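You operate a simulated robot arm through the tools that you are given. There is no shell and no other tool. Be economical: measure what you need, move in short steps, check, and stop when the job is done.

Carry out the task below with a simulated two-armed robot. There is one attempt and no reset: what you move stays moved.

## Task
Take the white pipe elbow and leave it on the packing bench top. Then fetch the round washer and set it on top of the blue spool. Then open the sorting bench drawer, take the thick yellow pad and leave it inside, then shut the drawer. Then take the grey tub and put it on the top of the wooden box. Then carry the long tray with both arms and set it on the middle island bench top. Then fetch the orange scoop and set it on the top of the left motor box. Then take the flat wooden block on the long island bench top and put it away on the top of the steel wall shelf. Then take the white-banded bag and put it on the short island bench top. Then take the white cap on the short island bench top and put it away on the packing bench top. Then stack the carton labelled "seals" from the short island bench top on top of the carton marked "belts". The order counts. Set down upright: thick yellow pad, grey tub, white-banded bag.
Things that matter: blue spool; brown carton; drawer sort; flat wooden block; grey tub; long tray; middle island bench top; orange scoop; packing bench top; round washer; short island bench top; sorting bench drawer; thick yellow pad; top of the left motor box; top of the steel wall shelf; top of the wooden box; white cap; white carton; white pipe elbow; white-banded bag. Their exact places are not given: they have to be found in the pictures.

The check looks at the end state, three seconds after you hand in, the way a careful person would. Anything else that was tipped, shoved, dropped, spilled or broken makes it a failure. A push-on lid holds only when it is set on centred and level and pressed home; a screw cap is set on level and turned clockwise until tight.

## Robot
Two 7-joint arms with fingered hands on one trunk, on a base that drives. Base frame: it is fixed to the floor where the robot stands at the start and does not move with it; the origin is under the middle of the robot, x ahead of it, y to its left, z up; the surface under the hand at the start is at about z = 800. Readings come in mm, degrees, newtons and seconds.
The left shoulder is at the start at [30, 119, 1094], the right one opposite. With the tool pointing down near the work surface each hand reaches from about 100 to 760 mm from the robot's upright axis, wherever it stands, measured 20 degrees to its own side. Places, roughly: blue spool (7x7x8 cm) [800, -900, 800]; brown carton, white carton [4250, 7750, 750]; drawer sort [-1100, 3000, 600]; flat wooden block (12x6x3 cm) [1200, 5600, 800]; grey tub (12x10x15 cm) [1000, 700, 900]; long tray (41x20x4 cm) [-1000, 2900, 800]; middle island bench top [800, -100, 800]; orange scoop (10x9x10 cm) [1600, 2400, 800]; packing bench top [-1300, 0, 800]; round washer (4x1x4 cm) [500, -100, 900]; short island bench top [4400, 7100, 800]; sorting bench drawer [-1000, 3000, 700]; thick yellow pad (10x6x7 cm) [900, 800, 800]; top of the left motor box (17x34 cm) [5560, 160, 480]; top of the steel wall shelf (24x116 cm) [2780, -4100, 1280]; top of the wooden box [3200, -900, 900]; white cap (13x8x6 cm) [4100, 7100, 800]; white pipe elbow (9x10x5 cm) [800, -200, 800]; white-banded bag (11x8x13 cm) [1100, 6300, 800]. Payload 3.8 kg a hand.
The tool frame of a hand sits at the grasp point between the pads (the TCP): z along the fingers, y along the line on which they close. The tips reach 25 mm beyond it. Largest opening 88 mm; the body of the gripper starts 29 mm behind the TCP. The gripper is a hand of 4 fingers: y runs from the thumb to the fingers, the wrist lies at [-13, -106, -174] in the tool frame.
Orientation is that of the tool frame in the base frame, as a unit quaternion [w, x, y, z]. With the fingers straight down and the wrist toward the robot, the tool's x, y and z point along [0, 1, 0], [1, 0, 0] and [0, 0, -1] of the base frame.

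## Interface
- The arms move only by the tool apply_moves. It takes "left_motion", "right_motion" or both (then of equal length, played together; a hand with none holds still); each is a list of rows, each a list of 6 numbers: the shift along the tool's x, y, z in mm, then the turn, a rotation vector about the tool's x, y, z in rad. In form: [[x, y, z, wx, wy, wz], ...]. A call has 1 to 10 rows; each row is the pose to reach, as a shift and turn from the pose commanded when the call began, along the tool's axes at that moment. A row lasts 0.2 s, in which the tool goes at most 50 mm and 8.6 degrees; a call with a longer step from one row to the next is refused whole. A pose out of reach is approached as far as the arm can. The call stops where the force on the tool passes 40 N (or 10 N more than at its start, if that is more) or the arm is blocked; 0.2 s more then pass. In this call time passes only in rows, and 0.2 s behind the last. The reply holds the time, the measured pose of the TCP, the force on the tool along the base axes, the opening and the grip force, in the units named above and with some noise, with the torque about the TCP (base axes, N m) and any sound that the robot's microphone picked up, and new pictures: "show" is both (left out), scene, wrist or none (wrist: the cameras of the hands that moved).
- Cameras (640 x 400 px; columns grow to the right, rows downward): "scene" is now at [7.5, -49.3, 1618.9]; the picture's right is [-0.87, -0.49, 0.00], its down [-0.45, 0.81, -0.36] and it looks along [0.18, -0.32, -0.93] (base axes); focal length 214 px, centre (320, 200). "left" rides on the left gripper at [-64, -83, -98] in its tool frame; the picture's right is [-0.62, -0.37, 0.69], its down [0.71, -0.63, 0.30] and it looks along [0.32, 0.68, 0.65] (tool axes); focal length 265 px, centre (320, 200). "right" rides on the right gripper at [64, -83, -98] in its tool frame; the picture's right is [-0.62, 0.37, -0.69], its down [-0.71, -0.63, 0.30] and it looks along [-0.32, 0.68, 0.65] (tool axes); focal length 265 px, centre (320, 200).
- lift_body(by): slides the trunk up (or, below 0, down) by that many mm; the arms and the scene camera ride with it, the base frame stays. It gives what a move gives, with no picture.
- base_move(legs): drives the robot by 1 to 6 legs, each [ahead, left, turn to the left] in mm, mm and degrees, along the robot's own axes; the way and the turn of a leg run together, so that a leg with both is an arc; at most 1500 mm and 180 degrees a leg. The arms and the cameras ride along, it lands a little off, and it stops where it bumps. It gives what a move gives, and a new picture of the scene camera.
- move_fingers(index, middle, ring, thumb_bend, thumb_turn, hand): sets how far each is bent, from 0 (flat) to 1 (curled in); at 0.3 the hand is open as for a grip, at 0.7 the pads meet at the TCP. One left out holds its place. A second passes; each finger stops where it meets its share of the squeeze, and holds until it gets a number again. It is the only way to open and close the hand. It gives what a move gives, with no picture; readings hold the bend of each and the force on the fingers (four entries, about 0 where the hand has none), thumb and palm. thumb_turn goes from beside the hand (0) to across from the fingers (1), as for a grip.
- head_to(pan, tilt): turns the head with the scene camera to pan (to the left, within 120 degrees either way) and tilt (down, from -29 to 69), counted from straight ahead of the robot. It gives what a move gives, and a new picture of the scene camera.
- locate(camera, pixels): there is no depth. For up to 12 entries [column, row, z] of the newest picture of that camera ("zoom" is the newest enlarged one), the place [x, y] in the base frame at which the ray of that pixel passes the height z, good to about 2 mm. The clock stands still meanwhile.
- close_up(camera, box): a new picture of the part [left, top, right, bottom] of that camera's present view, enlarged. The clock stands still meanwhile.
- sign_off(): hands the job in; it is judged then, once.

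Keep the steps short. Do not move on a guess: measure, check each grasp and each placing, and mend mistakes. In all there are 357 turns and 360 pictures (those below and enlarged ones count). Leave the grippers open and the arms clear of the work at the hand-in unless told otherwise, and finish with a single line.

The tools are called after "Call:" as name(argument=value, ...) on one line, values as JSON. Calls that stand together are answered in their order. apply_moves: Moves the arms, as the interface text tells. Its arguments: {"type":"object","properties":{"left_motion":{"type":"array"},"right_motion":{"type":"array"},"show":{"type":"string","enum":["both","scene","wrist","none"]}},"required":[]} The other tools are called the same way: lift_body (by) slides the trunk up or down; move_fingers (index, middle, ring, thumb_bend, thumb_turn, hand) moves the fingers one by one; base_move (legs) drives the base; head_to (pan, tilt) turns the head that bears the scene camera; locate (camera, pixels) gives the place at which the rays of pixels pass given heights; close_up (camera, box) takes an enlarged picture of a part of a camera's view; sign_off () hands the job in.

At the start:

```text
time: 0.0
left_tcp_pos: [580.2, 211.3, 1133.7]
left_orientation: [0.0, 0.707, 0.707, 0.001]
left_force: [0.1, 0.3, 1.1]
left_moment: [0.03, -0.01, -0.01]
left_finger_gap: 87.7
left_finger_force: 0.0
left_shape: jaw
left_bend: [0.3, 0.3, 0.3, 0.3, 0.98]
left_finger forces: [0.0, 0.1, 0.0, 0.0, 0.0, 0.0]
right_tcp_pos: [514.5, -299.0, 1125.2]
right_orientation: [-0.001, 0.707, 0.707, 0.0]
right_force: [-0.1, -0.5, -0.5]
right_moment: [-0.05, 0.06, 0.01]
right_finger_gap: 87.9
right_finger_force: 0.2
right_shape: jaw
right_bend: [0.3, 0.3, 0.3, 0.3, 0.98]
right_finger forces: [0.1, 0.0, 0.1, 0.0, 0.0, 0.1]
trunk travel left (down, up): [-250.0, 340.0]
robot x, y, heading: [-0.9, 0.3, 0.2]
head pan, tilt: [-60.8, 68.8]
```

scene: 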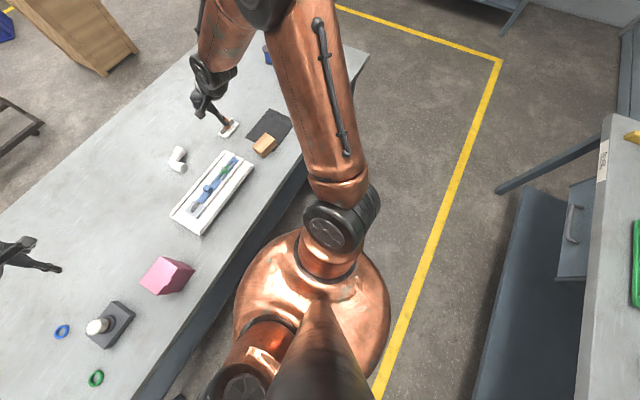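
right: 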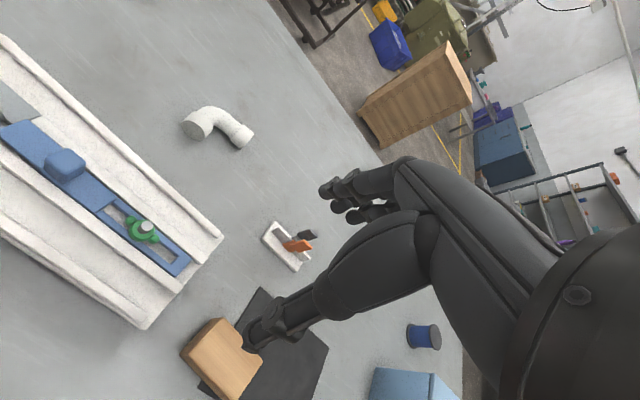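
left: 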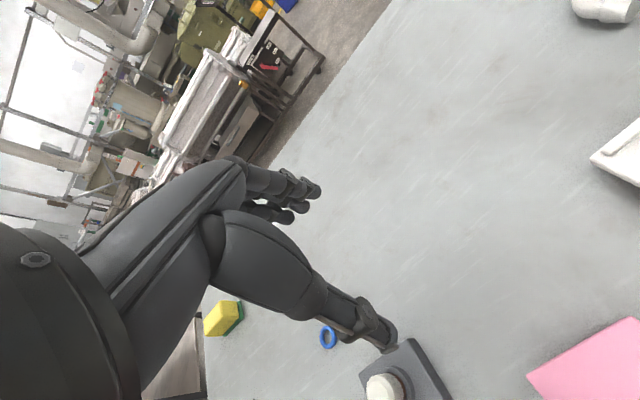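

I see the middle bench ahead with the white pipe elbow. I'll turn the head straight ahead to measure it.

Call:
head_to(pan=0, tilt=45)

```text
time: 1.3
left_tcp_pos: [580.3, 211.3, 1135.2]
left_orientation: [0.001, 0.707, 0.707, -0.001]
left_force: [0.5, 0.1, -0.4]
left_moment: [0.02, 0.01, 0.01]
left_finger_gap: 87.7
left_finger_force: 0.0
left_shape: jaw
left_bend: [0.3, 0.3, 0.3, 0.3, 0.98]
left_finger forces: [0.0, 0.1, 0.0, 0.0, 0.1, 0.1]
right_tcp_pos: [513.8, -298.2, 1125.5]
right_orientation: [0.001, 0.707, 0.707, 0.0]
right_force: [0.0, 0.1, -0.2]
right_moment: [0.0, -0.02, -0.02]
right_finger_gap: 87.6
right_finger_force: 0.1
right_shape: jaw
right_bend: [0.3, 0.3, 0.3, 0.3, 0.98]
right_finger forces: [0.0, 0.1, 0.1, 0.1, 0.0, 0.1]
trunk travel left (down, up): [-250.0, 340.0]
robot x, y, heading: [-1.8, 2.6, -0.1]
head pan, tilt: [0.0, 45.0]
```

scene: 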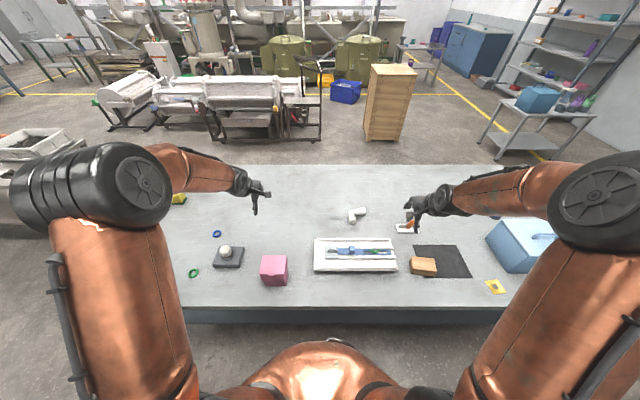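

Close-ups of the tray area and the right side of the bench.

Call:
close_up(camera="scene", box=[300, 190, 420, 280])

Call:
close_up(camera="right", box=[0, 90, 320, 290])

Call:
close_up(camera="scene", box=[160, 180, 300, 290])

```text
4.44 times, centred on (360, 235) of scene
```

zoom: 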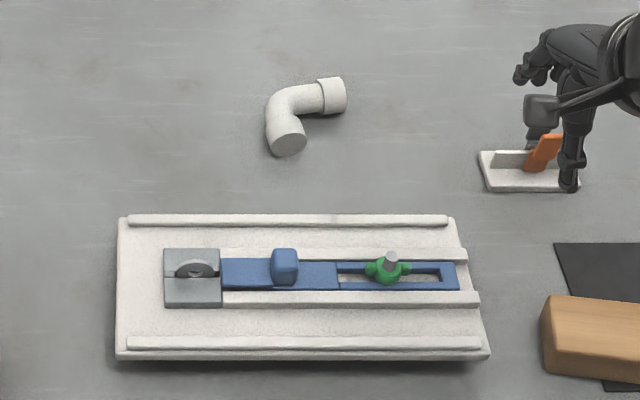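

```text
2.00 times, centred on (160, 190) of right
```

zoom: 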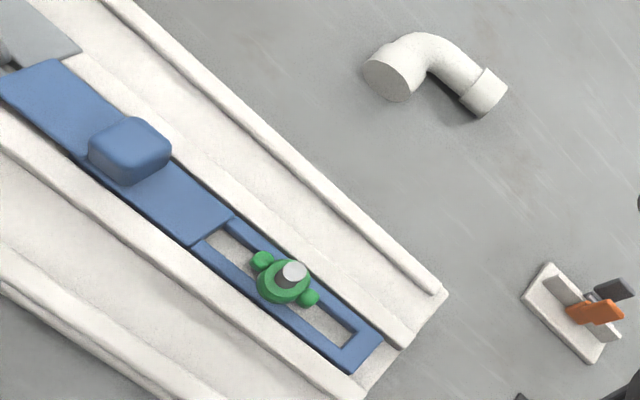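

```text
3.64 times, centred on (230, 235) of scene
```

zoom: 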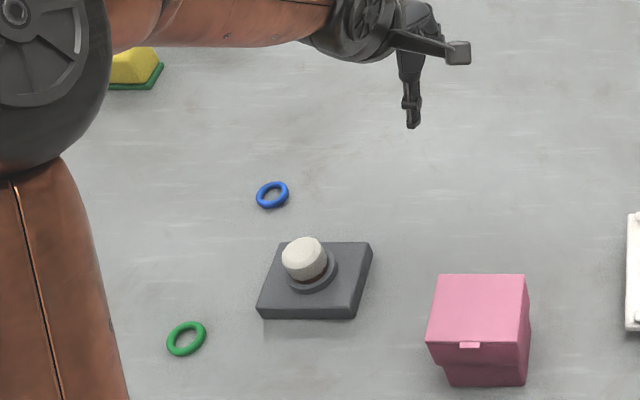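

Measure elbow points and washer/fixture points.

Call:
locate(camera="scene", pixels=[[356.5, 210, 825], [372, 211.5, 825], [354, 220, 825], [362, 211, 825], [336.6, 250.3, 830], [330.5, 259, 800], [341.5, 246, 830], [373, 247, 850], [353.5, 248, 840], [388, 250, 830], [322, 271, 800], [516, 216, 800]])

Call:
head_to(pan=0, tilt=68)

```text
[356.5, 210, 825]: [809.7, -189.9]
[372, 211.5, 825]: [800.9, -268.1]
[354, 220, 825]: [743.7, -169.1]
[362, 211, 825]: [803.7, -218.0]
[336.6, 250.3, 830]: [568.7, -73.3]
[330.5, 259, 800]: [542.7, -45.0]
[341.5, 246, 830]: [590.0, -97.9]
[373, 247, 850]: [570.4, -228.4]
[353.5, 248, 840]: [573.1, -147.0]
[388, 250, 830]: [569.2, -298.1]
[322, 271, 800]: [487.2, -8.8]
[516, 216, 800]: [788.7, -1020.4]
```

```text
time: 2.2
left_tcp_pos: [580.6, 211.2, 1133.9]
left_orientation: [0.0, 0.708, 0.707, 0.001]
left_force: [-0.1, 0.6, 0.8]
left_moment: [-0.01, 0.0, 0.06]
left_finger_gap: 87.4
left_finger_force: 0.0
left_shape: jaw
left_bend: [0.3, 0.3, 0.3, 0.3, 0.98]
left_finger forces: [0.0, 0.0, 0.0, 0.0, 0.0, 0.0]
right_tcp_pos: [514.7, -297.7, 1124.6]
right_orientation: [0.0, 0.707, 0.707, 0.0]
right_force: [-1.1, -1.2, 0.4]
right_moment: [0.01, 0.0, 0.01]
right_finger_gap: 87.7
right_finger_force: 0.0
right_shape: jaw
right_bend: [0.3, 0.3, 0.3, 0.3, 0.98]
right_finger forces: [0.0, 0.1, 0.1, 0.1, 0.0, 0.1]
trunk travel left (down, up): [-250.0, 340.0]
robot x, y, heading: [-0.6, 0.4, 0.1]
head pan, tilt: [0.0, 68.0]
```

scene: 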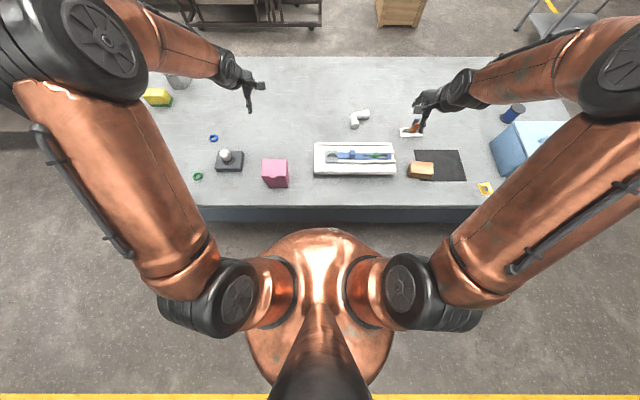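

Call:
close_up(camera="scene", box=[310, 100, 406, 180])

Call:
close_up(camera="scene", box=[320, 140, 360, 170])

Call:
close_up(camera="scene", box=[140, 60, 240, 130])

```text
5.00 times, centred on (358, 140) of scene
```

zoom: 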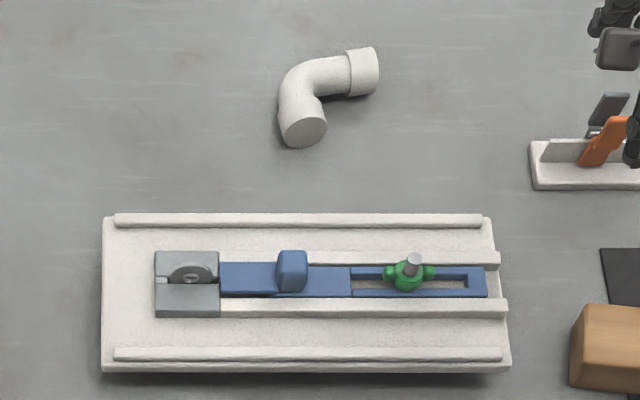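

```text
13.33 times, centred on (340, 155) of scene
```

zoom: 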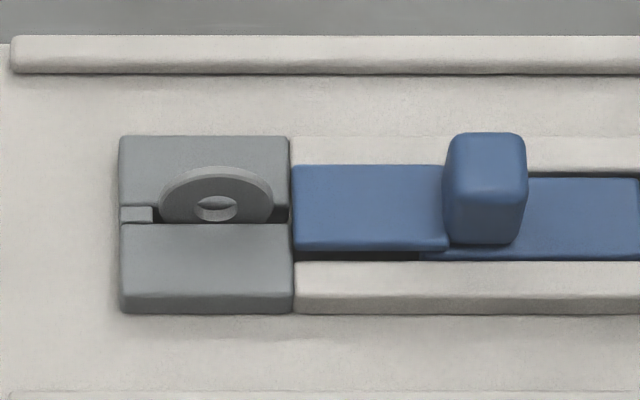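

```text
5.71 times, centred on (190, 95) of scene
```

zoom: 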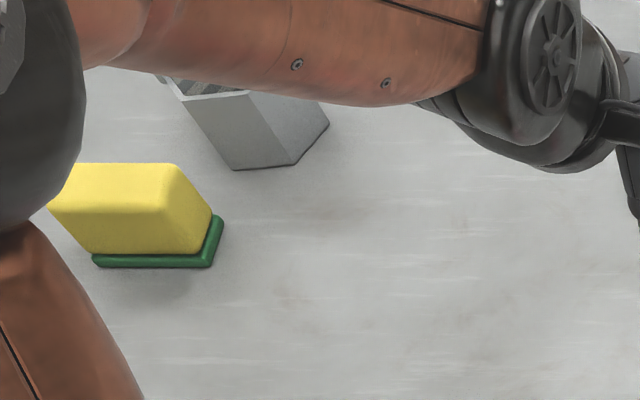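

Measure elbow, fixture, pad and tub in this steeper view.

Call:
locate(camera="scene", pixels=[[362, 114.8, 825], [369, 114, 825], [352.5, 117, 825], [354.5, 126, 825], [332.2, 154.5, 845], [352.4, 154, 850], [375.5, 154, 840], [391, 156, 830], [160, 98, 830], [157, 106, 800], [176, 106, 800], [517, 108, 870]])

```text
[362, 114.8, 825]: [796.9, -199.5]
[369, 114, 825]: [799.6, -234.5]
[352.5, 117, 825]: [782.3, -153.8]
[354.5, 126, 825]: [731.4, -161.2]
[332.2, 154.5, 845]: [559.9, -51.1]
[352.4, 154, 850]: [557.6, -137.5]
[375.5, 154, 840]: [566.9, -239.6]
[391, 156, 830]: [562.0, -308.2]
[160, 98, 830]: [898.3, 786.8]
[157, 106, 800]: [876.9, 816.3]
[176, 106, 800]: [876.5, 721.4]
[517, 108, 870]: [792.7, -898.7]
```

Check base front clearance before driving closer.

Call:
locate(camera="scene", pixels=[[318, 207, 800], [318, 222, 720], [318, 228, 300], [318, 228, 100], [318, 228, 500]])

Call:
base_move(legs=[[80, 0, 0]])

```text
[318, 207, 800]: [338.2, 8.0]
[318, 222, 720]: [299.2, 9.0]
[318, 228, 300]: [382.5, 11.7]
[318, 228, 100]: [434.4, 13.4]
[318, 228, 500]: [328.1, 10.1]
```

```text
time: 3.2
left_tcp_pos: [661.3, 212.9, 1133.1]
left_orientation: [-0.001, 0.707, 0.707, 0.0]
left_force: [-1.5, 0.5, 0.3]
left_moment: [0.03, -0.02, -0.01]
left_finger_gap: 87.5
left_finger_force: 0.1
left_shape: jaw
left_bend: [0.3, 0.3, 0.3, 0.3, 0.98]
left_finger forces: [0.1, 0.0, 0.1, 0.1, 0.0, 0.0]
right_tcp_pos: [595.6, -297.0, 1123.9]
right_orientation: [-0.001, 0.707, 0.707, -0.001]
right_force: [-0.5, -0.7, -0.3]
right_moment: [0.01, 0.02, -0.03]
right_finger_gap: 88.2
right_finger_force: 0.0
right_shape: jaw
right_bend: [0.3, 0.3, 0.3, 0.3, 0.98]
right_finger forces: [0.0, 0.1, 0.0, 0.0, 0.0, 0.0]
trunk travel left (down, up): [-250.0, 340.0]
robot x, y, heading: [82.2, 1.2, 0.3]
head pan, tilt: [0.0, 68.0]
```

scene: 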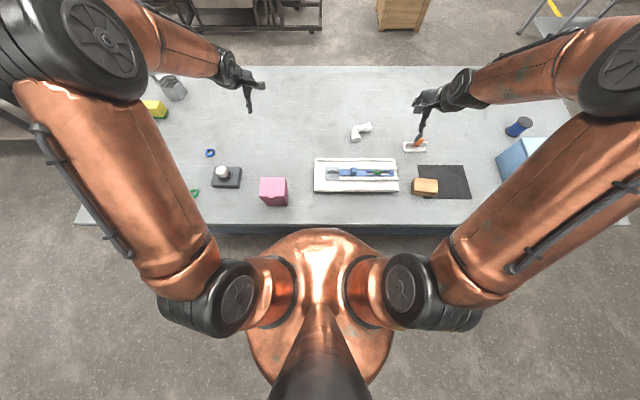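

Move the right hand above the elbow leg [797,-198], to z≈930.

Call:
apply_moves(right_motion=[[25, 40, 20, 0, 0, 0], [45, 80, 50, 0, 0, 0], [65, 120, 80, 0, 0, 0], [85, 160, 110, 0, 0, 0], [99, 190, 145, 0, 0, 0], [99, 201, 190, 0, 0, 0]], show="both")

```text
refused: row 1 steps farther than a row can; nothing moved
```

Call:
apply_moves(right_motion=[[20, 40, 15, 0, 0, 0], [40, 80, 35, 0, 0, 0], [60, 120, 55, 0, 0, 0], [80, 158, 80, 0, 0, 0], [99, 190, 110, 0, 0, 0], [99, 201, 155, 0, 0, 0], [99, 201, 190, 0, 0, 0]], show="both")

```text
time: 4.8
left_tcp_pos: [661.3, 213.1, 1133.5]
left_orientation: [0.0, 0.706, 0.708, 0.0]
left_force: [0.1, -0.4, -1.4]
left_moment: [-0.02, 0.0, -0.01]
left_finger_gap: 87.5
left_finger_force: 0.1
left_shape: jaw
left_bend: [0.3, 0.3, 0.3, 0.3, 0.98]
left_finger forces: [0.0, 0.0, 0.1, 0.1, 0.1, 0.0]
right_tcp_pos: [796.3, -199.3, 933.5]
right_orientation: [0.0, 0.707, 0.707, -0.001]
right_force: [-0.2, -0.4, 0.1]
right_moment: [0.01, 0.0, 0.05]
right_finger_gap: 87.7
right_finger_force: 0.1
right_shape: jaw
right_bend: [0.3, 0.3, 0.3, 0.3, 0.98]
right_finger forces: [0.1, 0.0, 0.1, 0.1, 0.0, 0.0]
trunk travel left (down, up): [-250.0, 340.0]
robot x, y, heading: [83.0, -4.4, -0.1]
head pan, tilt: [0.0, 68.0]
```

scene: 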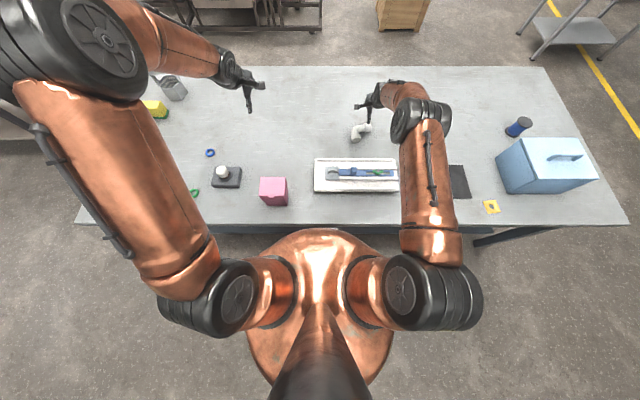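
right: 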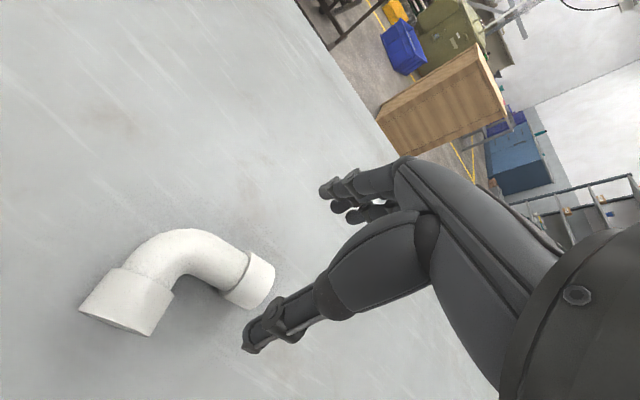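

Recheck the elbow with the wrist camera.

Call:
locate(camera="right", pixels=[[215, 258, 825], [250, 280, 825], [175, 255, 825], [120, 305, 825], [260, 255, 840], [170, 235, 845]])

```text
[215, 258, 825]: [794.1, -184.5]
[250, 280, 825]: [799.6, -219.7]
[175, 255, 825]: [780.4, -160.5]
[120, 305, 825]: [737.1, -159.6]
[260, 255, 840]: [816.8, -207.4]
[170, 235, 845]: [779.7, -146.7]
```

Descend 100 mm.

Call:
apply_moves(right_motion=[[-2, 2, 45, 0, 0, 0], [-2, 2, 80, 0, 0, 0], [-2, 2, 103, 0, 0, 0]], show="wrist")

Call:
move_fingers(hand="right", index=0.65, middle=0.65, ring=0.65, thumb_bend=0.65)

```text
time: 5.6
left_tcp_pos: [659.4, 212.2, 1134.1]
left_orientation: [0.001, 0.706, 0.708, 0.0]
left_force: [0.3, 0.0, 0.0]
left_moment: [0.0, 0.01, 0.01]
left_finger_gap: 87.5
left_finger_force: 0.0
left_shape: jaw
left_bend: [0.3, 0.3, 0.3, 0.3, 0.98]
left_finger forces: [0.0, 0.1, 0.0, 0.0, 0.0, 0.0]
right_tcp_pos: [793.1, -201.4, 833.5]
right_orientation: [0.0, 0.706, 0.708, 0.0]
right_force: [0.3, -0.1, -1.7]
right_moment: [0.0, -0.05, 0.01]
right_finger_gap: 87.6
right_finger_force: 0.0
right_shape: jaw
right_bend: [0.3, 0.3, 0.3, 0.3, 0.98]
right_finger forces: [0.0, 0.0, 0.0, 0.0, 0.0, 0.1]
right hand out of reach, approached as far as the arm can: row 3
trunk travel left (down, up): [-250.0, 340.0]
robot x, y, heading: [82.4, -2.2, 0.1]
head pan, tilt: [0.0, 68.0]
```

right: 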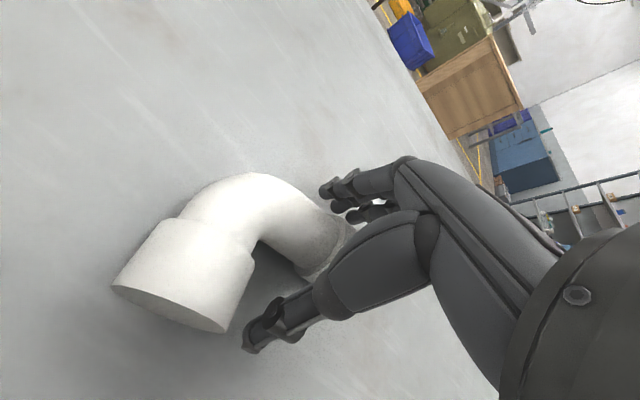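

```text
time: 6.6
left_tcp_pos: [660.0, 212.3, 1134.9]
left_orientation: [0.001, 0.706, 0.708, 0.0]
left_force: [-0.6, 0.0, 0.7]
left_moment: [0.0, -0.03, 0.01]
left_finger_gap: 87.4
left_finger_force: 0.0
left_shape: jaw
left_bend: [0.3, 0.3, 0.3, 0.3, 0.98]
left_finger forces: [0.1, 0.0, 0.0, 0.0, 0.1, 0.0]
right_tcp_pos: [793.2, -201.1, 833.4]
right_orientation: [0.0, 0.707, 0.708, 0.0]
right_force: [0.1, 0.1, 0.2]
right_moment: [-0.03, -0.03, 0.01]
right_finger_gap: 33.3
right_finger_force: 12.3
right_shape: fingers
right_bend: [0.57, 0.59, 0.59, 0.54, 0.95]
right_finger forces: [4.8, 4.4, 3.4, 0.1, 12.5, 0.0]
trunk travel left (down, up): [-250.0, 340.0]
robot x, y, heading: [81.9, 0.1, 0.2]
head pan, tilt: [0.0, 68.0]
```

Gripped (12 N). Lift straight and pull back.

Call:
apply_moves(right_motion=[[0, 0, -45, 0, 0, 0], [0, 0, -90, 0, 0, 0], [0, -20, -130, 0, 0, 0], [-15, -60, -155, 0, 0, 0], [-30, -100, -180, 0, 0, 0], [-45, -140, -200, 0, 0, 0], [-60, -180, -220, 0, 0, 0], [-75, -220, -230, 0, 0, 0]], show="none")

Call:
close_up(camera="right", box=[0, 0, 640, 400])

```text
time: 8.4
left_tcp_pos: [658.6, 210.9, 1134.8]
left_orientation: [0.0, 0.707, 0.707, 0.0]
left_force: [0.2, 0.4, -1.5]
left_moment: [-0.02, 0.0, -0.01]
left_finger_gap: 87.7
left_finger_force: 0.0
left_shape: jaw
left_bend: [0.3, 0.3, 0.3, 0.3, 0.98]
left_finger forces: [0.0, 0.0, 0.0, 0.0, 0.0, 0.0]
right_tcp_pos: [571.4, -275.6, 1063.1]
right_orientation: [0.0, 0.706, 0.708, 0.001]
right_force: [0.7, -0.1, -0.7]
right_moment: [-0.02, -0.03, 0.0]
right_finger_gap: 32.7
right_finger_force: 12.0
right_shape: fingers
right_bend: [0.57, 0.6, 0.6, 0.54, 0.95]
right_finger forces: [4.7, 4.1, 3.1, 0.1, 12.0, 0.0]
trunk travel left (down, up): [-250.0, 340.0]
robot x, y, heading: [82.0, -2.4, 0.2]
head pan, tilt: [0.0, 68.0]
```

```text
1.00 times, centred on (320, 200) of right (not enlarged: the box is as wide or as high as the picture)
```

zoom: 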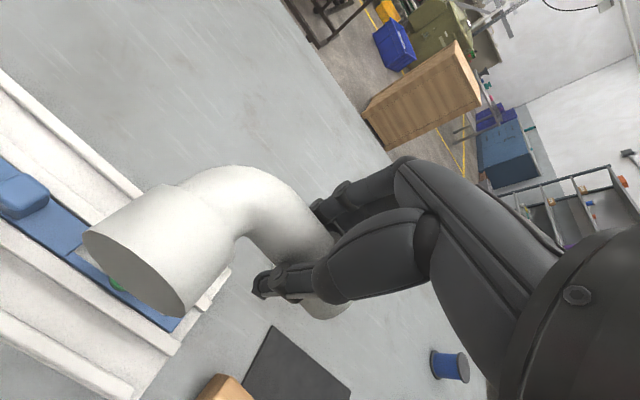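

Elbow held. Back up, turn around to face the packing bench.

Call:
base_move(legs=[[-100, 0, 0], [0, 0, 180]])

Call:
head_to(pan=0, tilt=45)

```text
time: 16.9
left_tcp_pos: [-607.5, -193.1, 1134.2]
left_orientation: [0.001, -0.696, 0.718, 0.0]
left_force: [0.1, 0.9, -0.6]
left_moment: [-0.02, 0.0, -0.01]
left_finger_gap: 87.5
left_finger_force: 0.0
left_shape: jaw
left_bend: [0.3, 0.3, 0.3, 0.3, 0.98]
left_finger forces: [0.0, 0.1, 0.0, 0.1, 0.1, 0.0]
right_tcp_pos: [-504.5, 291.8, 1062.9]
right_orientation: [0.0, -0.696, 0.718, 0.0]
right_force: [0.0, 1.4, -1.0]
right_moment: [0.03, 0.01, 0.02]
right_finger_gap: 31.9
right_finger_force: 10.6
right_shape: fingers
right_bend: [0.58, 0.6, 0.6, 0.54, 0.95]
right_finger forces: [4.3, 3.8, 2.8, 0.0, 10.9, 0.0]
trunk travel left (down, up): [-250.0, 340.0]
robot x, y, heading: [-22.7, -0.3, 178.4]
head pan, tilt: [0.0, 68.0]
```

scene: 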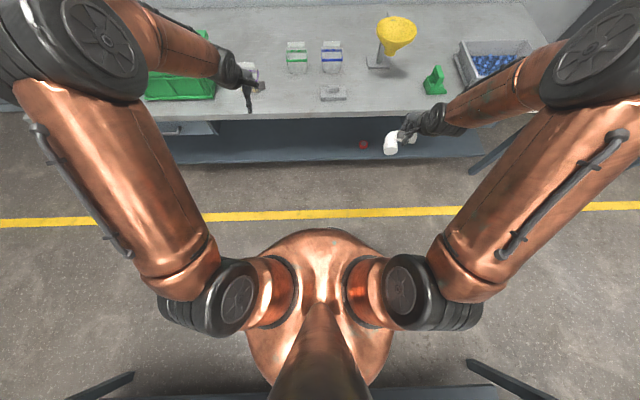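

```text
time: 17.7
left_tcp_pos: [-609.0, -192.8, 1135.1]
left_orientation: [0.0, -0.696, 0.718, 0.0]
left_force: [-0.6, 0.3, -1.4]
left_moment: [0.03, -0.02, -0.04]
left_finger_gap: 87.4
left_finger_force: 0.0
left_shape: jaw
left_bend: [0.3, 0.3, 0.3, 0.3, 0.98]
left_finger forces: [0.0, 0.0, 0.1, 0.0, 0.0, 0.1]
right_tcp_pos: [-504.4, 292.5, 1063.5]
right_orientation: [0.001, -0.696, 0.718, 0.0]
right_force: [0.5, 0.9, -1.2]
right_moment: [0.04, 0.05, -0.03]
right_finger_gap: 31.8
right_finger_force: 11.2
right_shape: fingers
right_bend: [0.58, 0.6, 0.6, 0.54, 0.95]
right_finger forces: [4.4, 3.7, 2.8, 0.1, 11.0, 0.0]
trunk travel left (down, up): [-250.0, 340.0]
robot x, y, heading: [-19.3, 2.8, 178.2]
head pan, tilt: [0.0, 45.0]
```

scene: 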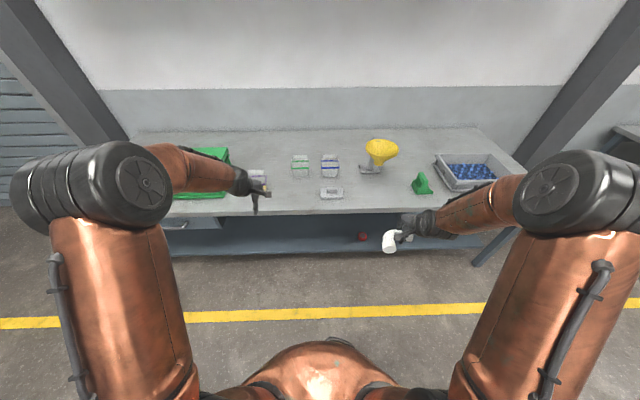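

Find a free area near (375,195) on the packing bench.

Call:
locate(camera="scene", pixels=[[375, 212, 800], [378, 192, 800], [345, 195, 800], [412, 190, 800], [365, 172, 800], [395, 195, 800], [395, 185, 800]])

```text
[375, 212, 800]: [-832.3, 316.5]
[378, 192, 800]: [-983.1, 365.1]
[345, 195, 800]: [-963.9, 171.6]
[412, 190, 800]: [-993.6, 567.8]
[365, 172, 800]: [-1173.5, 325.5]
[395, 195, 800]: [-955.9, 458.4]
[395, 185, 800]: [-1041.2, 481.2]
```

Drive ahead 380.

Call:
base_move(legs=[[380, 0, 0]])

```text
time: 20.1
left_tcp_pos: [-989.2, -180.8, 1134.1]
left_orientation: [0.0, -0.696, 0.718, -0.001]
left_force: [-0.1, 0.5, 0.2]
left_moment: [-0.01, 0.02, 0.01]
left_finger_gap: 87.3
left_finger_force: 0.1
left_shape: jaw
left_bend: [0.3, 0.3, 0.3, 0.3, 0.98]
left_finger forces: [0.0, 0.0, 0.0, 0.0, 0.0, 0.1]
right_tcp_pos: [-886.1, 303.5, 1063.8]
right_orientation: [0.0, -0.696, 0.718, 0.0]
right_force: [0.2, -0.9, -1.1]
right_moment: [0.02, 0.0, 0.01]
right_finger_gap: 32.3
right_finger_force: 10.6
right_shape: fingers
right_bend: [0.58, 0.6, 0.6, 0.54, 0.95]
right_finger forces: [4.4, 3.7, 2.8, 0.0, 10.9, 0.1]
trunk travel left (down, up): [-250.0, 340.0]
robot x, y, heading: [-401.4, 10.7, 178.1]
head pan, tilt: [0.0, 45.0]
```

scene: 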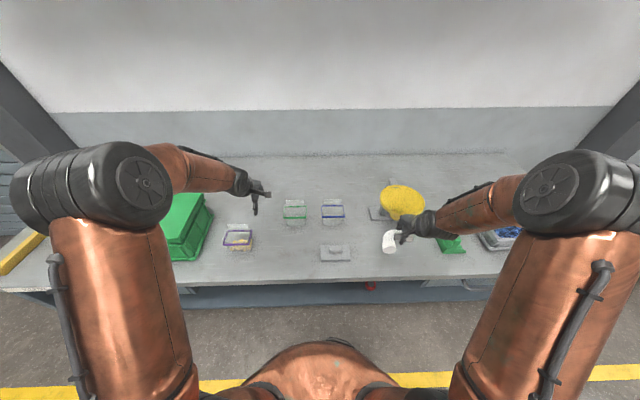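

Move above the free spot and lower.

Call:
apply_moves(right_motion=[[-20, 33, 20, 0, 0, 0], [-40, 65, 40, 0, 0, 0], [-40, 65, 85, 0, 0, 0], [-40, 65, 130, 0, 0, 0], [-40, 65, 170, 0, 0, 0]], show="both")

```text
time: 20.8
left_tcp_pos: [-987.2, -178.6, 1134.3]
left_orientation: [0.0, -0.695, 0.719, 0.0]
left_force: [0.4, 0.5, -0.7]
left_moment: [0.0, 0.0, 0.03]
left_finger_gap: 87.5
left_finger_force: 0.0
left_shape: jaw
left_bend: [0.3, 0.3, 0.3, 0.3, 0.98]
left_finger forces: [0.0, 0.0, 0.1, 0.0, 0.1, 0.1]
right_tcp_pos: [-934.7, 345.9, 1015.4]
right_orientation: [0.011, -0.694, 0.72, -0.013]
right_force: [24.7, -1.7, 3.3]
right_moment: [0.11, 0.73, -0.2]
right_finger_gap: 32.7
right_finger_force: 26.1
right_shape: fingers
right_bend: [0.59, 0.65, 0.62, 0.54, 0.94]
right_finger forces: [3.8, 32.5, 1.8, 0.0, 13.8, 0.1]
trunk travel left (down, up): [-250.0, 340.0]
robot x, y, heading: [-404.0, 9.8, 178.1]
head pan, tilt: [0.0, 45.0]
stopped in row 3 (right hand): the force on the tool passed its limit at 45 N (the readings are from after the stop); the commanded pose is now the measured one
```

scene: 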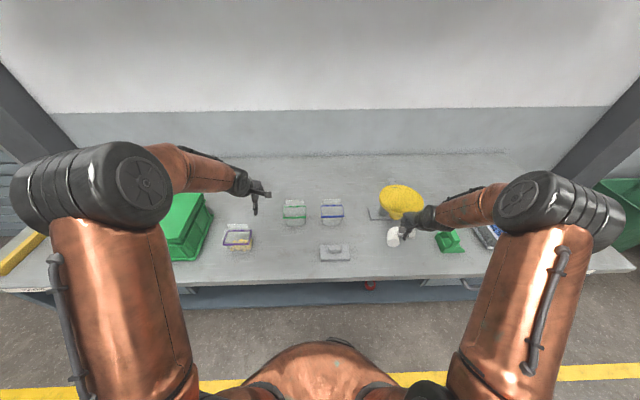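
right: 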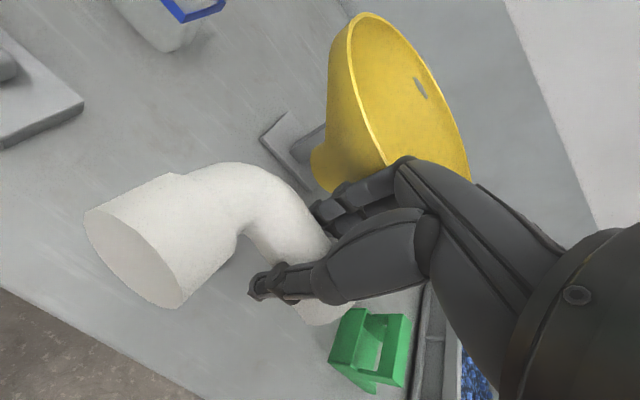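

The fingers touched the funnel. Back off immediately and check it.

Call:
apply_moves(right_motion=[[0, -25, -5, 0, 0, 0], [0, -50, -5, 0, 0, 0]], show="both")

Call:
close_up(camera="scene", box=[340, 170, 500, 270])

```text
time: 21.4
left_tcp_pos: [-989.5, -180.2, 1133.9]
left_orientation: [0.0, -0.695, 0.719, 0.0]
left_force: [-0.2, -0.1, 0.1]
left_moment: [-0.02, -0.04, -0.01]
left_finger_gap: 88.0
left_finger_force: 0.0
left_shape: jaw
left_bend: [0.3, 0.3, 0.3, 0.3, 0.98]
left_finger forces: [0.0, 0.1, 0.0, 0.1, 0.1, 0.0]
right_tcp_pos: [-890.7, 344.8, 1022.3]
right_orientation: [0.008, -0.695, 0.719, -0.009]
right_force: [0.1, -0.8, -1.0]
right_moment: [-0.01, 0.04, 0.02]
right_finger_gap: 32.6
right_finger_force: 10.9
right_shape: fingers
right_bend: [0.58, 0.62, 0.62, 0.54, 0.94]
right_finger forces: [5.2, 3.0, 2.8, 0.0, 11.0, 0.0]
trunk travel left (down, up): [-250.0, 340.0]
robot x, y, heading: [-402.6, 11.2, 177.8]
head pan, tilt: [0.0, 45.0]
```

scene: 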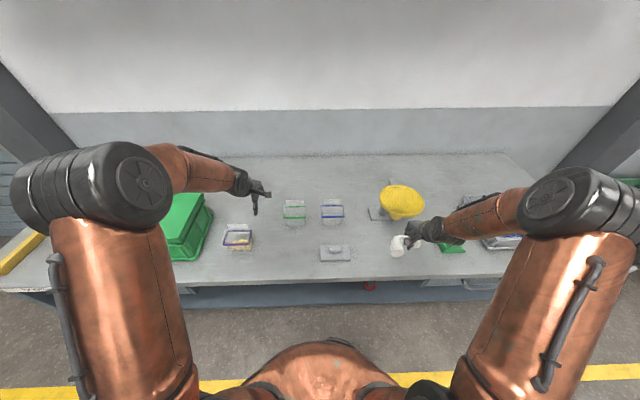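
right: 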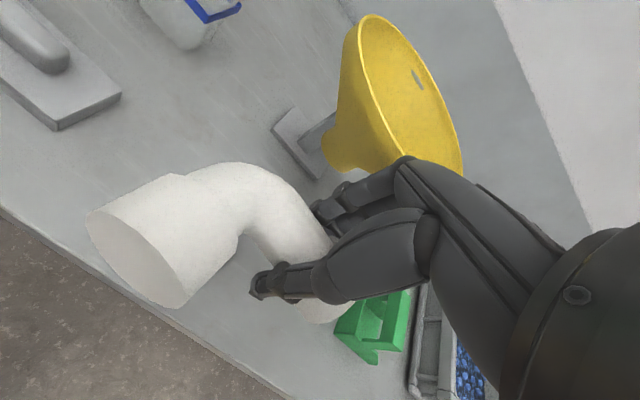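

```text
4.00 times, centred on (420, 220) of scene
```

zoom: 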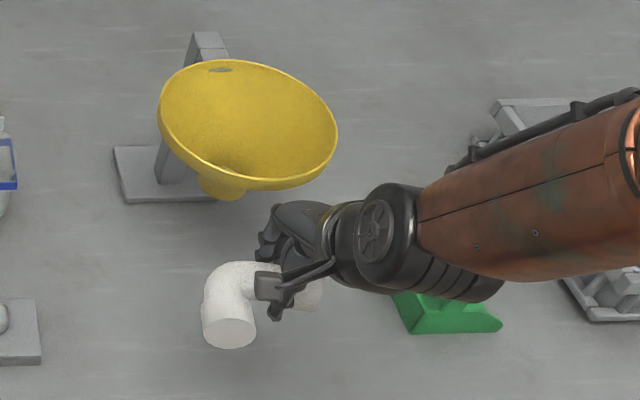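

Funnel looks unmoved. Measure the block edge, funnel base and bench edge.

Call:
locate(camera="scene", pixels=[[350, 257, 800], [350, 245, 800], [369, 220, 800], [402, 220, 800], [382, 200, 1000], [401, 217, 1000], [424, 210, 1000], [350, 281, 800], [453, 252, 800]])

```text
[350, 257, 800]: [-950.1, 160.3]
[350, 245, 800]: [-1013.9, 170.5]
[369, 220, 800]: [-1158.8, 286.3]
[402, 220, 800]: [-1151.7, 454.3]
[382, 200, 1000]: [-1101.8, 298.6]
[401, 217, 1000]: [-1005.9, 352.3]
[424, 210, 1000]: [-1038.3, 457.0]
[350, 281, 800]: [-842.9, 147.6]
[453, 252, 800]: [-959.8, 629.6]
```

Move left 80, forward 35, then down.

Call:
apply_moves(right_motion=[[40, 0, 0, 0, 0, 0], [80, 0, 20, 0, 0, 0], [80, 35, 40, 0, 0, 0], [80, 35, 85, 0, 0, 0], [80, 35, 130, 0, 0, 0], [80, 35, 160, 0, 0, 0]], show="both")

```text
time: 22.8
left_tcp_pos: [-989.0, -179.4, 1132.9]
left_orientation: [0.0, -0.695, 0.719, -0.001]
left_force: [0.0, 0.1, -0.1]
left_moment: [-0.01, 0.01, -0.01]
left_finger_gap: 87.7
left_finger_force: 0.2
left_shape: jaw
left_bend: [0.3, 0.3, 0.3, 0.3, 0.98]
left_finger forces: [0.0, 0.0, 0.0, 0.0, 0.0, 0.0]
right_tcp_pos: [-925.1, 266.0, 859.6]
right_orientation: [0.007, -0.695, 0.719, -0.008]
right_force: [0.4, 0.2, -0.8]
right_moment: [0.0, 0.04, -0.03]
right_finger_gap: 32.4
right_finger_force: 11.0
right_shape: fingers
right_bend: [0.58, 0.62, 0.62, 0.54, 0.94]
right_finger forces: [5.0, 3.0, 2.7, 0.0, 10.7, 0.0]
trunk travel left (down, up): [-250.0, 340.0]
robot x, y, heading: [-402.4, 12.5, 178.2]
head pan, tilt: [0.0, 45.0]
```

scene: 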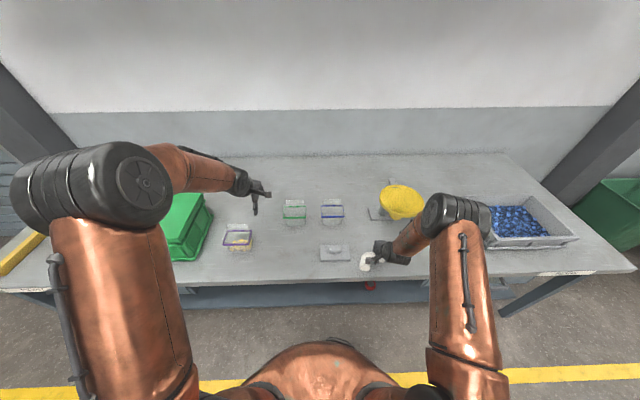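
right: 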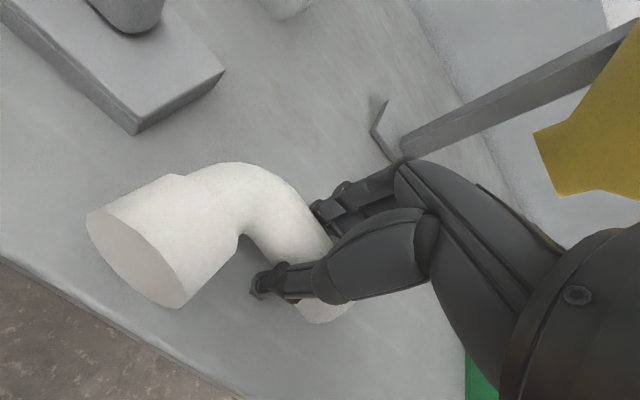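

Lower 24 mm more.

Call:
apply_moves(right_motion=[[0, 0, 15, 0, 0, 0], [0, 0, 24, 0, 0, 0]], show="none")

Call:
move_fingers(hand="right", index=0.3, middle=0.3, ring=0.3, thumb_bend=0.3)

Call:
close_up(camera="right", box=[0, 0, 640, 400])

```text
time: 23.4
left_tcp_pos: [-988.6, -180.3, 1134.0]
left_orientation: [0.001, -0.695, 0.719, 0.0]
left_force: [-0.5, 0.0, -0.7]
left_moment: [-0.02, -0.01, -0.02]
left_finger_gap: 87.3
left_finger_force: 0.2
left_shape: jaw
left_bend: [0.3, 0.3, 0.3, 0.3, 0.98]
left_finger forces: [0.0, 0.1, 0.1, 0.1, 0.0, 0.0]
right_tcp_pos: [-925.1, 263.6, 835.7]
right_orientation: [0.007, -0.695, 0.719, -0.008]
right_force: [-0.2, -0.1, -0.8]
right_moment: [0.05, 0.02, 0.02]
right_finger_gap: 32.7
right_finger_force: 10.6
right_shape: fingers
right_bend: [0.58, 0.62, 0.62, 0.54, 0.94]
right_finger forces: [5.0, 2.9, 2.6, 0.0, 10.6, 0.0]
trunk travel left (down, up): [-250.0, 340.0]
robot x, y, heading: [-402.6, 12.4, 178.2]
head pan, tilt: [0.0, 45.0]
```

```text
time: 24.4
left_tcp_pos: [-989.1, -179.4, 1134.6]
left_orientation: [0.0, -0.695, 0.719, 0.001]
left_force: [0.4, -0.8, 0.1]
left_moment: [0.03, 0.01, 0.0]
left_finger_gap: 87.7
left_finger_force: 0.0
left_shape: jaw
left_bend: [0.3, 0.3, 0.3, 0.3, 0.98]
left_finger forces: [0.0, 0.1, 0.1, 0.0, 0.0, 0.0]
right_tcp_pos: [-923.9, 264.3, 838.1]
right_orientation: [0.008, -0.695, 0.719, -0.009]
right_force: [-0.4, -0.5, -0.1]
right_moment: [0.02, -0.01, 0.01]
right_finger_gap: 84.3
right_finger_force: 0.2
right_shape: fingers
right_bend: [0.3, 0.3, 0.3, 0.3, 0.97]
right_finger forces: [0.1, 0.0, 0.0, 0.1, 0.0, 0.0]
trunk travel left (down, up): [-250.0, 340.0]
robot x, y, heading: [-404.0, 12.3, 177.9]
head pan, tilt: [0.0, 45.0]
```

```text
1.00 times, centred on (320, 200) of right (not enlarged: the box is as wide or as high as the picture)
```

zoom: 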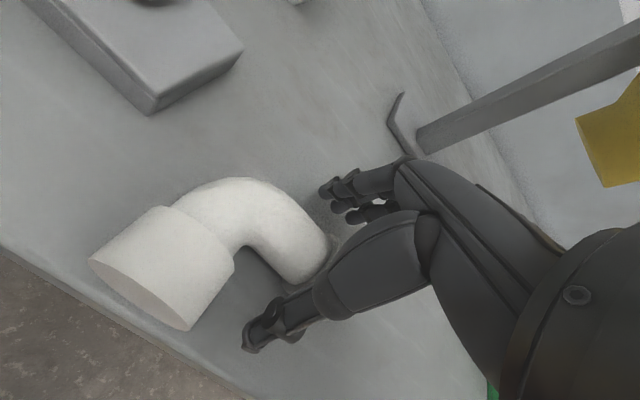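

Released. Lift along the reverse path and retract.

Call:
apply_moves(right_motion=[[0, 0, -40, 0, 0, 0], [0, 0, -85, 0, 0, 0], [0, -10, -125, 0, 0, 0], [0, -45, -150, 0, 0, 0], [-20, -75, -180, 0, 0, 0], [-40, -100, -215, 0, 0, 0], [-60, -100, -255, 0, 0, 0], [-60, -100, -285, 0, 0, 0]], show="scene")

```text
time: 26.2
left_tcp_pos: [-989.0, -181.7, 1134.3]
left_orientation: [-0.001, -0.695, 0.719, 0.0]
left_force: [-0.2, 0.8, 0.2]
left_moment: [0.0, 0.02, 0.02]
left_finger_gap: 87.6
left_finger_force: 0.0
left_shape: jaw
left_bend: [0.3, 0.3, 0.3, 0.3, 0.98]
left_finger forces: [0.1, 0.1, 0.1, 0.0, 0.1, 0.0]
right_tcp_pos: [-828.3, 321.8, 1127.8]
right_orientation: [0.008, -0.696, 0.718, -0.009]
right_force: [0.2, 0.2, 0.5]
right_moment: [0.0, 0.01, 0.06]
right_finger_gap: 85.0
right_finger_force: 0.1
right_shape: fingers
right_bend: [0.3, 0.3, 0.3, 0.3, 0.97]
right_finger forces: [0.0, 0.0, 0.0, 0.1, 0.0, 0.1]
trunk travel left (down, up): [-250.0, 340.0]
robot x, y, heading: [-401.2, 9.9, 178.3]
head pan, tilt: [0.0, 45.0]
```

scene: 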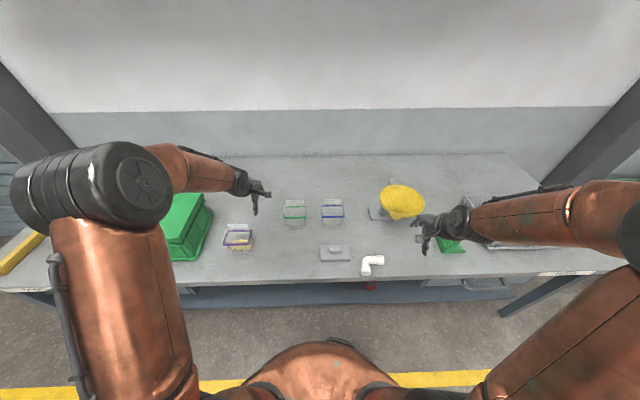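

Elbow is on the bench. Return to the middle island.

Call:
base_move(legs=[[-400, 0, 0], [0, 0, -178]])

Call:
head_to(pan=0, tilt=65)

```text
time: 35.9
left_tcp_pos: [566.5, 233.7, 1133.9]
left_orientation: [0.0, 0.693, 0.721, 0.0]
left_force: [0.0, -0.2, -0.5]
left_moment: [-0.01, -0.05, 0.0]
left_finger_gap: 87.8
left_finger_force: 0.0
left_shape: jaw
left_bend: [0.3, 0.3, 0.3, 0.3, 0.98]
left_finger forces: [0.0, 0.0, 0.1, 0.0, 0.1, 0.0]
right_tcp_pos: [444.4, -280.1, 1126.8]
right_orientation: [-0.009, 0.693, 0.721, -0.009]
right_force: [0.1, 0.6, -0.2]
right_moment: [-0.01, -0.03, -0.01]
right_finger_gap: 84.5
right_finger_force: 0.0
right_shape: fingers
right_bend: [0.3, 0.3, 0.3, 0.3, 0.97]
right_finger forces: [0.1, 0.1, 0.2, 0.0, 0.0, 0.1]
trunk travel left (down, up): [-250.0, 340.0]
robot x, y, heading: [-6.7, 3.3, 2.7]
head pan, tilt: [0.0, 45.0]
```

scene: 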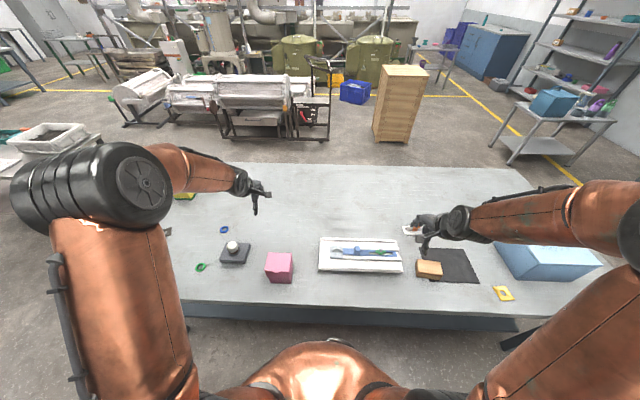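

```text
time: 36.7
left_tcp_pos: [566.4, 233.8, 1133.4]
left_orientation: [0.0, 0.692, 0.722, 0.0]
left_force: [-0.3, -0.9, -0.7]
left_moment: [0.0, 0.02, -0.03]
left_finger_gap: 87.6
left_finger_force: 0.1
left_shape: jaw
left_bend: [0.3, 0.3, 0.3, 0.3, 0.98]
left_finger forces: [0.1, 0.1, 0.0, 0.1, 0.0, 0.0]
right_tcp_pos: [443.4, -280.1, 1127.9]
right_orientation: [-0.009, 0.693, 0.721, -0.008]
right_force: [-0.1, -0.2, -0.2]
right_moment: [-0.03, -0.01, -0.01]
right_finger_gap: 84.4
right_finger_force: 0.1
right_shape: fingers
right_bend: [0.3, 0.3, 0.3, 0.3, 0.97]
right_finger forces: [0.0, 0.0, 0.0, 0.0, 0.0, 0.0]
trunk travel left (down, up): [-250.0, 340.0]
robot x, y, heading: [-8.2, -0.4, 2.5]
head pan, tilt: [0.0, 65.0]
```

scene: 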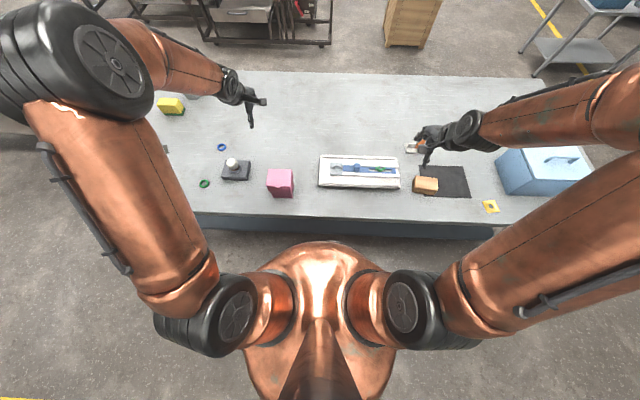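

Bring the right wrist camera to look at the washer fixture closely.

Call:
apply_moves(right_motion=[[45, 0, 20, 0, 0, 0], [88, 0, 45, 0, 0, 0], [130, 5, 70, 0, 0, 0], [170, 10, 95, 0, 0, 0], [210, 15, 120, 0, 0, 0], [250, 20, 145, 0, 0, 0], [250, 20, 190, 0, 0, 0], [250, 20, 220, 0, 0, 0]], show="wrist")

```text
time: 38.5
left_tcp_pos: [567.1, 234.4, 1132.3]
left_orientation: [-0.001, 0.693, 0.721, 0.0]
left_force: [-0.2, 0.3, -0.1]
left_moment: [0.0, 0.0, 0.0]
left_finger_gap: 87.5
left_finger_force: 0.0
left_shape: jaw
left_bend: [0.3, 0.3, 0.3, 0.3, 0.98]
left_finger forces: [0.1, 0.0, 0.1, 0.0, 0.0, 0.1]
right_tcp_pos: [450.9, -27.6, 906.9]
right_orientation: [-0.008, 0.692, 0.722, -0.007]
right_force: [0.9, 0.3, 0.8]
right_moment: [0.04, -0.02, 0.0]
right_finger_gap: 84.2
right_finger_force: 0.0
right_shape: fingers
right_bend: [0.3, 0.3, 0.3, 0.3, 0.97]
right_finger forces: [0.0, 0.1, 0.0, 0.0, 0.0, 0.1]
trunk travel left (down, up): [-250.0, 340.0]
robot x, y, heading: [-2.0, -4.0, 2.3]
head pan, tilt: [0.0, 65.0]
```

right: 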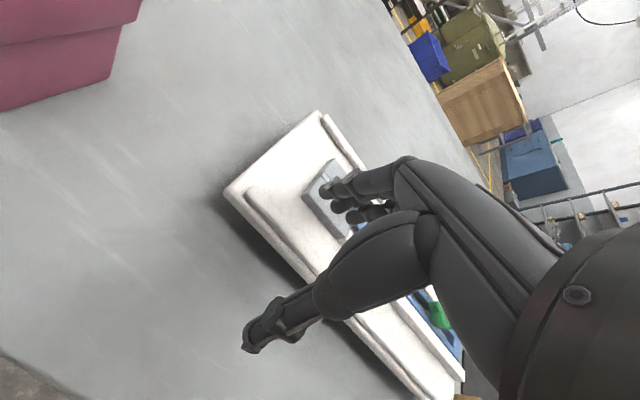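

Reposition so the washer appears at image left, unobstructed.

Call:
apply_moves(right_motion=[[-30, 25, -25, 0, 0, 0], [-60, 55, -30, 0, 0, 0], [-94, 85, -30, 0, 0, 0], [-94, 119, -30, 0, 0, 0]], show="wrist")

Call:
close_up(camera="right", box=[40, 100, 300, 300])

```text
time: 39.5
left_tcp_pos: [566.7, 234.9, 1133.5]
left_orientation: [-0.001, 0.692, 0.721, 0.0]
left_force: [0.8, -0.1, 0.8]
left_moment: [0.02, -0.05, -0.01]
left_finger_gap: 87.5
left_finger_force: 0.0
left_shape: jaw
left_bend: [0.3, 0.3, 0.3, 0.3, 0.98]
left_finger forces: [0.0, 0.0, 0.1, 0.0, 0.0, 0.0]
right_tcp_pos: [573.6, -117.1, 932.7]
right_orientation: [-0.01, 0.693, 0.721, -0.009]
right_force: [0.6, 0.0, 0.7]
right_moment: [0.04, 0.01, 0.02]
right_finger_gap: 84.5
right_finger_force: 0.1
right_shape: fingers
right_bend: [0.3, 0.3, 0.3, 0.3, 0.97]
right_finger forces: [0.1, 0.0, 0.0, 0.0, 0.0, 0.1]
trunk travel left (down, up): [-250.0, 340.0]
robot x, y, heading: [-5.2, -2.4, 2.4]
head pan, tilt: [0.0, 65.0]
```

right: 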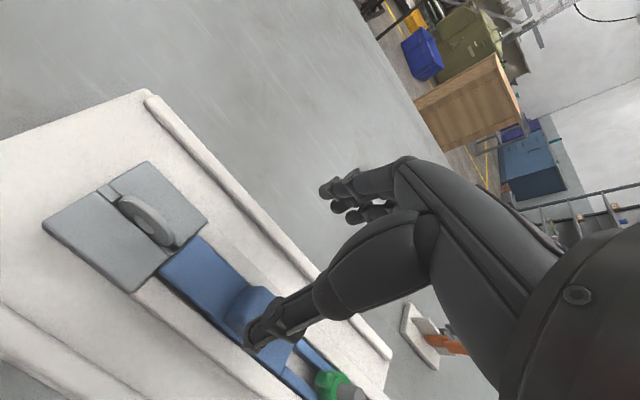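

```text
2.00 times, centred on (170, 200) of right
```

zoom: 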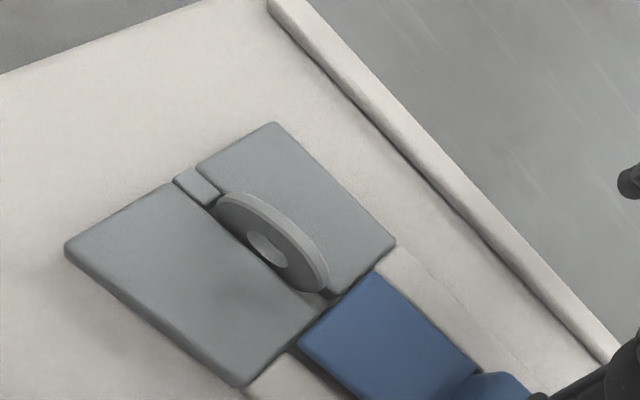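

Locate washer hole centre at several heights and slot ends.

Call:
locate(camera="right", pixels=[[143.5, 223.5, 840], [143.5, 223.5, 850], [143.5, 223.5, 860], [142, 207, 860], [142, 207, 870], [112, 197, 850], [112, 197, 840], [176, 241, 840], [43, 226, 830], [43, 226, 850], [208, 222, 840]])

Call:
close_up(camera="scene", box=[310, 140, 410, 200])

```text
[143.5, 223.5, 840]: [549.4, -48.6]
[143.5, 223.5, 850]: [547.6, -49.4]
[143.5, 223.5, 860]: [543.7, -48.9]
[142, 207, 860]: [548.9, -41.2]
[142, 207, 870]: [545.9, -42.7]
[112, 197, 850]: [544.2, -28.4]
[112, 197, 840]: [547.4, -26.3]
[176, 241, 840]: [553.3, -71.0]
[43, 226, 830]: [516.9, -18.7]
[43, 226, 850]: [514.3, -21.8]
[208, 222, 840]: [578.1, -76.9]
```

```text
6.40 times, centred on (360, 170) of scene
```

zoom: 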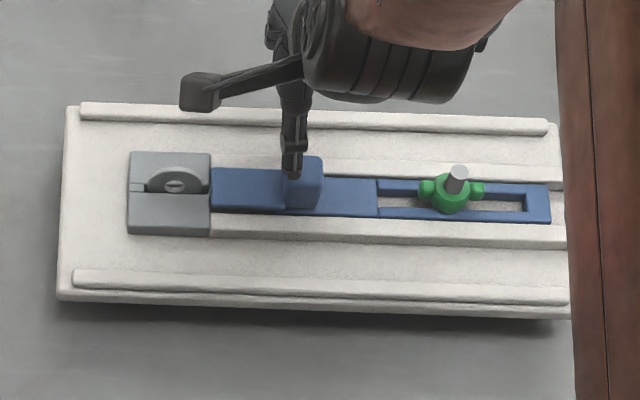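

Call:
locate(camera="zoom", pixels=[[175, 187, 840], [175, 187, 850], [175, 187, 860], [127, 222, 830], [127, 222, 850], [172, 166, 860], [210, 192, 840], [305, 162, 860], [458, 172, 860], [455, 195, 845], [377, 198, 840], [527, 200, 840]])

```text
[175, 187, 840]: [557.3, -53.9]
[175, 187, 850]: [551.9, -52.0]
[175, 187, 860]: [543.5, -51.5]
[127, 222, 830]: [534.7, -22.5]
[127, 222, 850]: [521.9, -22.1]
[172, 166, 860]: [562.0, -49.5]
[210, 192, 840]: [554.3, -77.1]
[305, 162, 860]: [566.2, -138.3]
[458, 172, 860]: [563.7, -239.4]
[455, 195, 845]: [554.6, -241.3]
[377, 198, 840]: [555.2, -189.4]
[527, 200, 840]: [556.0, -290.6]
```

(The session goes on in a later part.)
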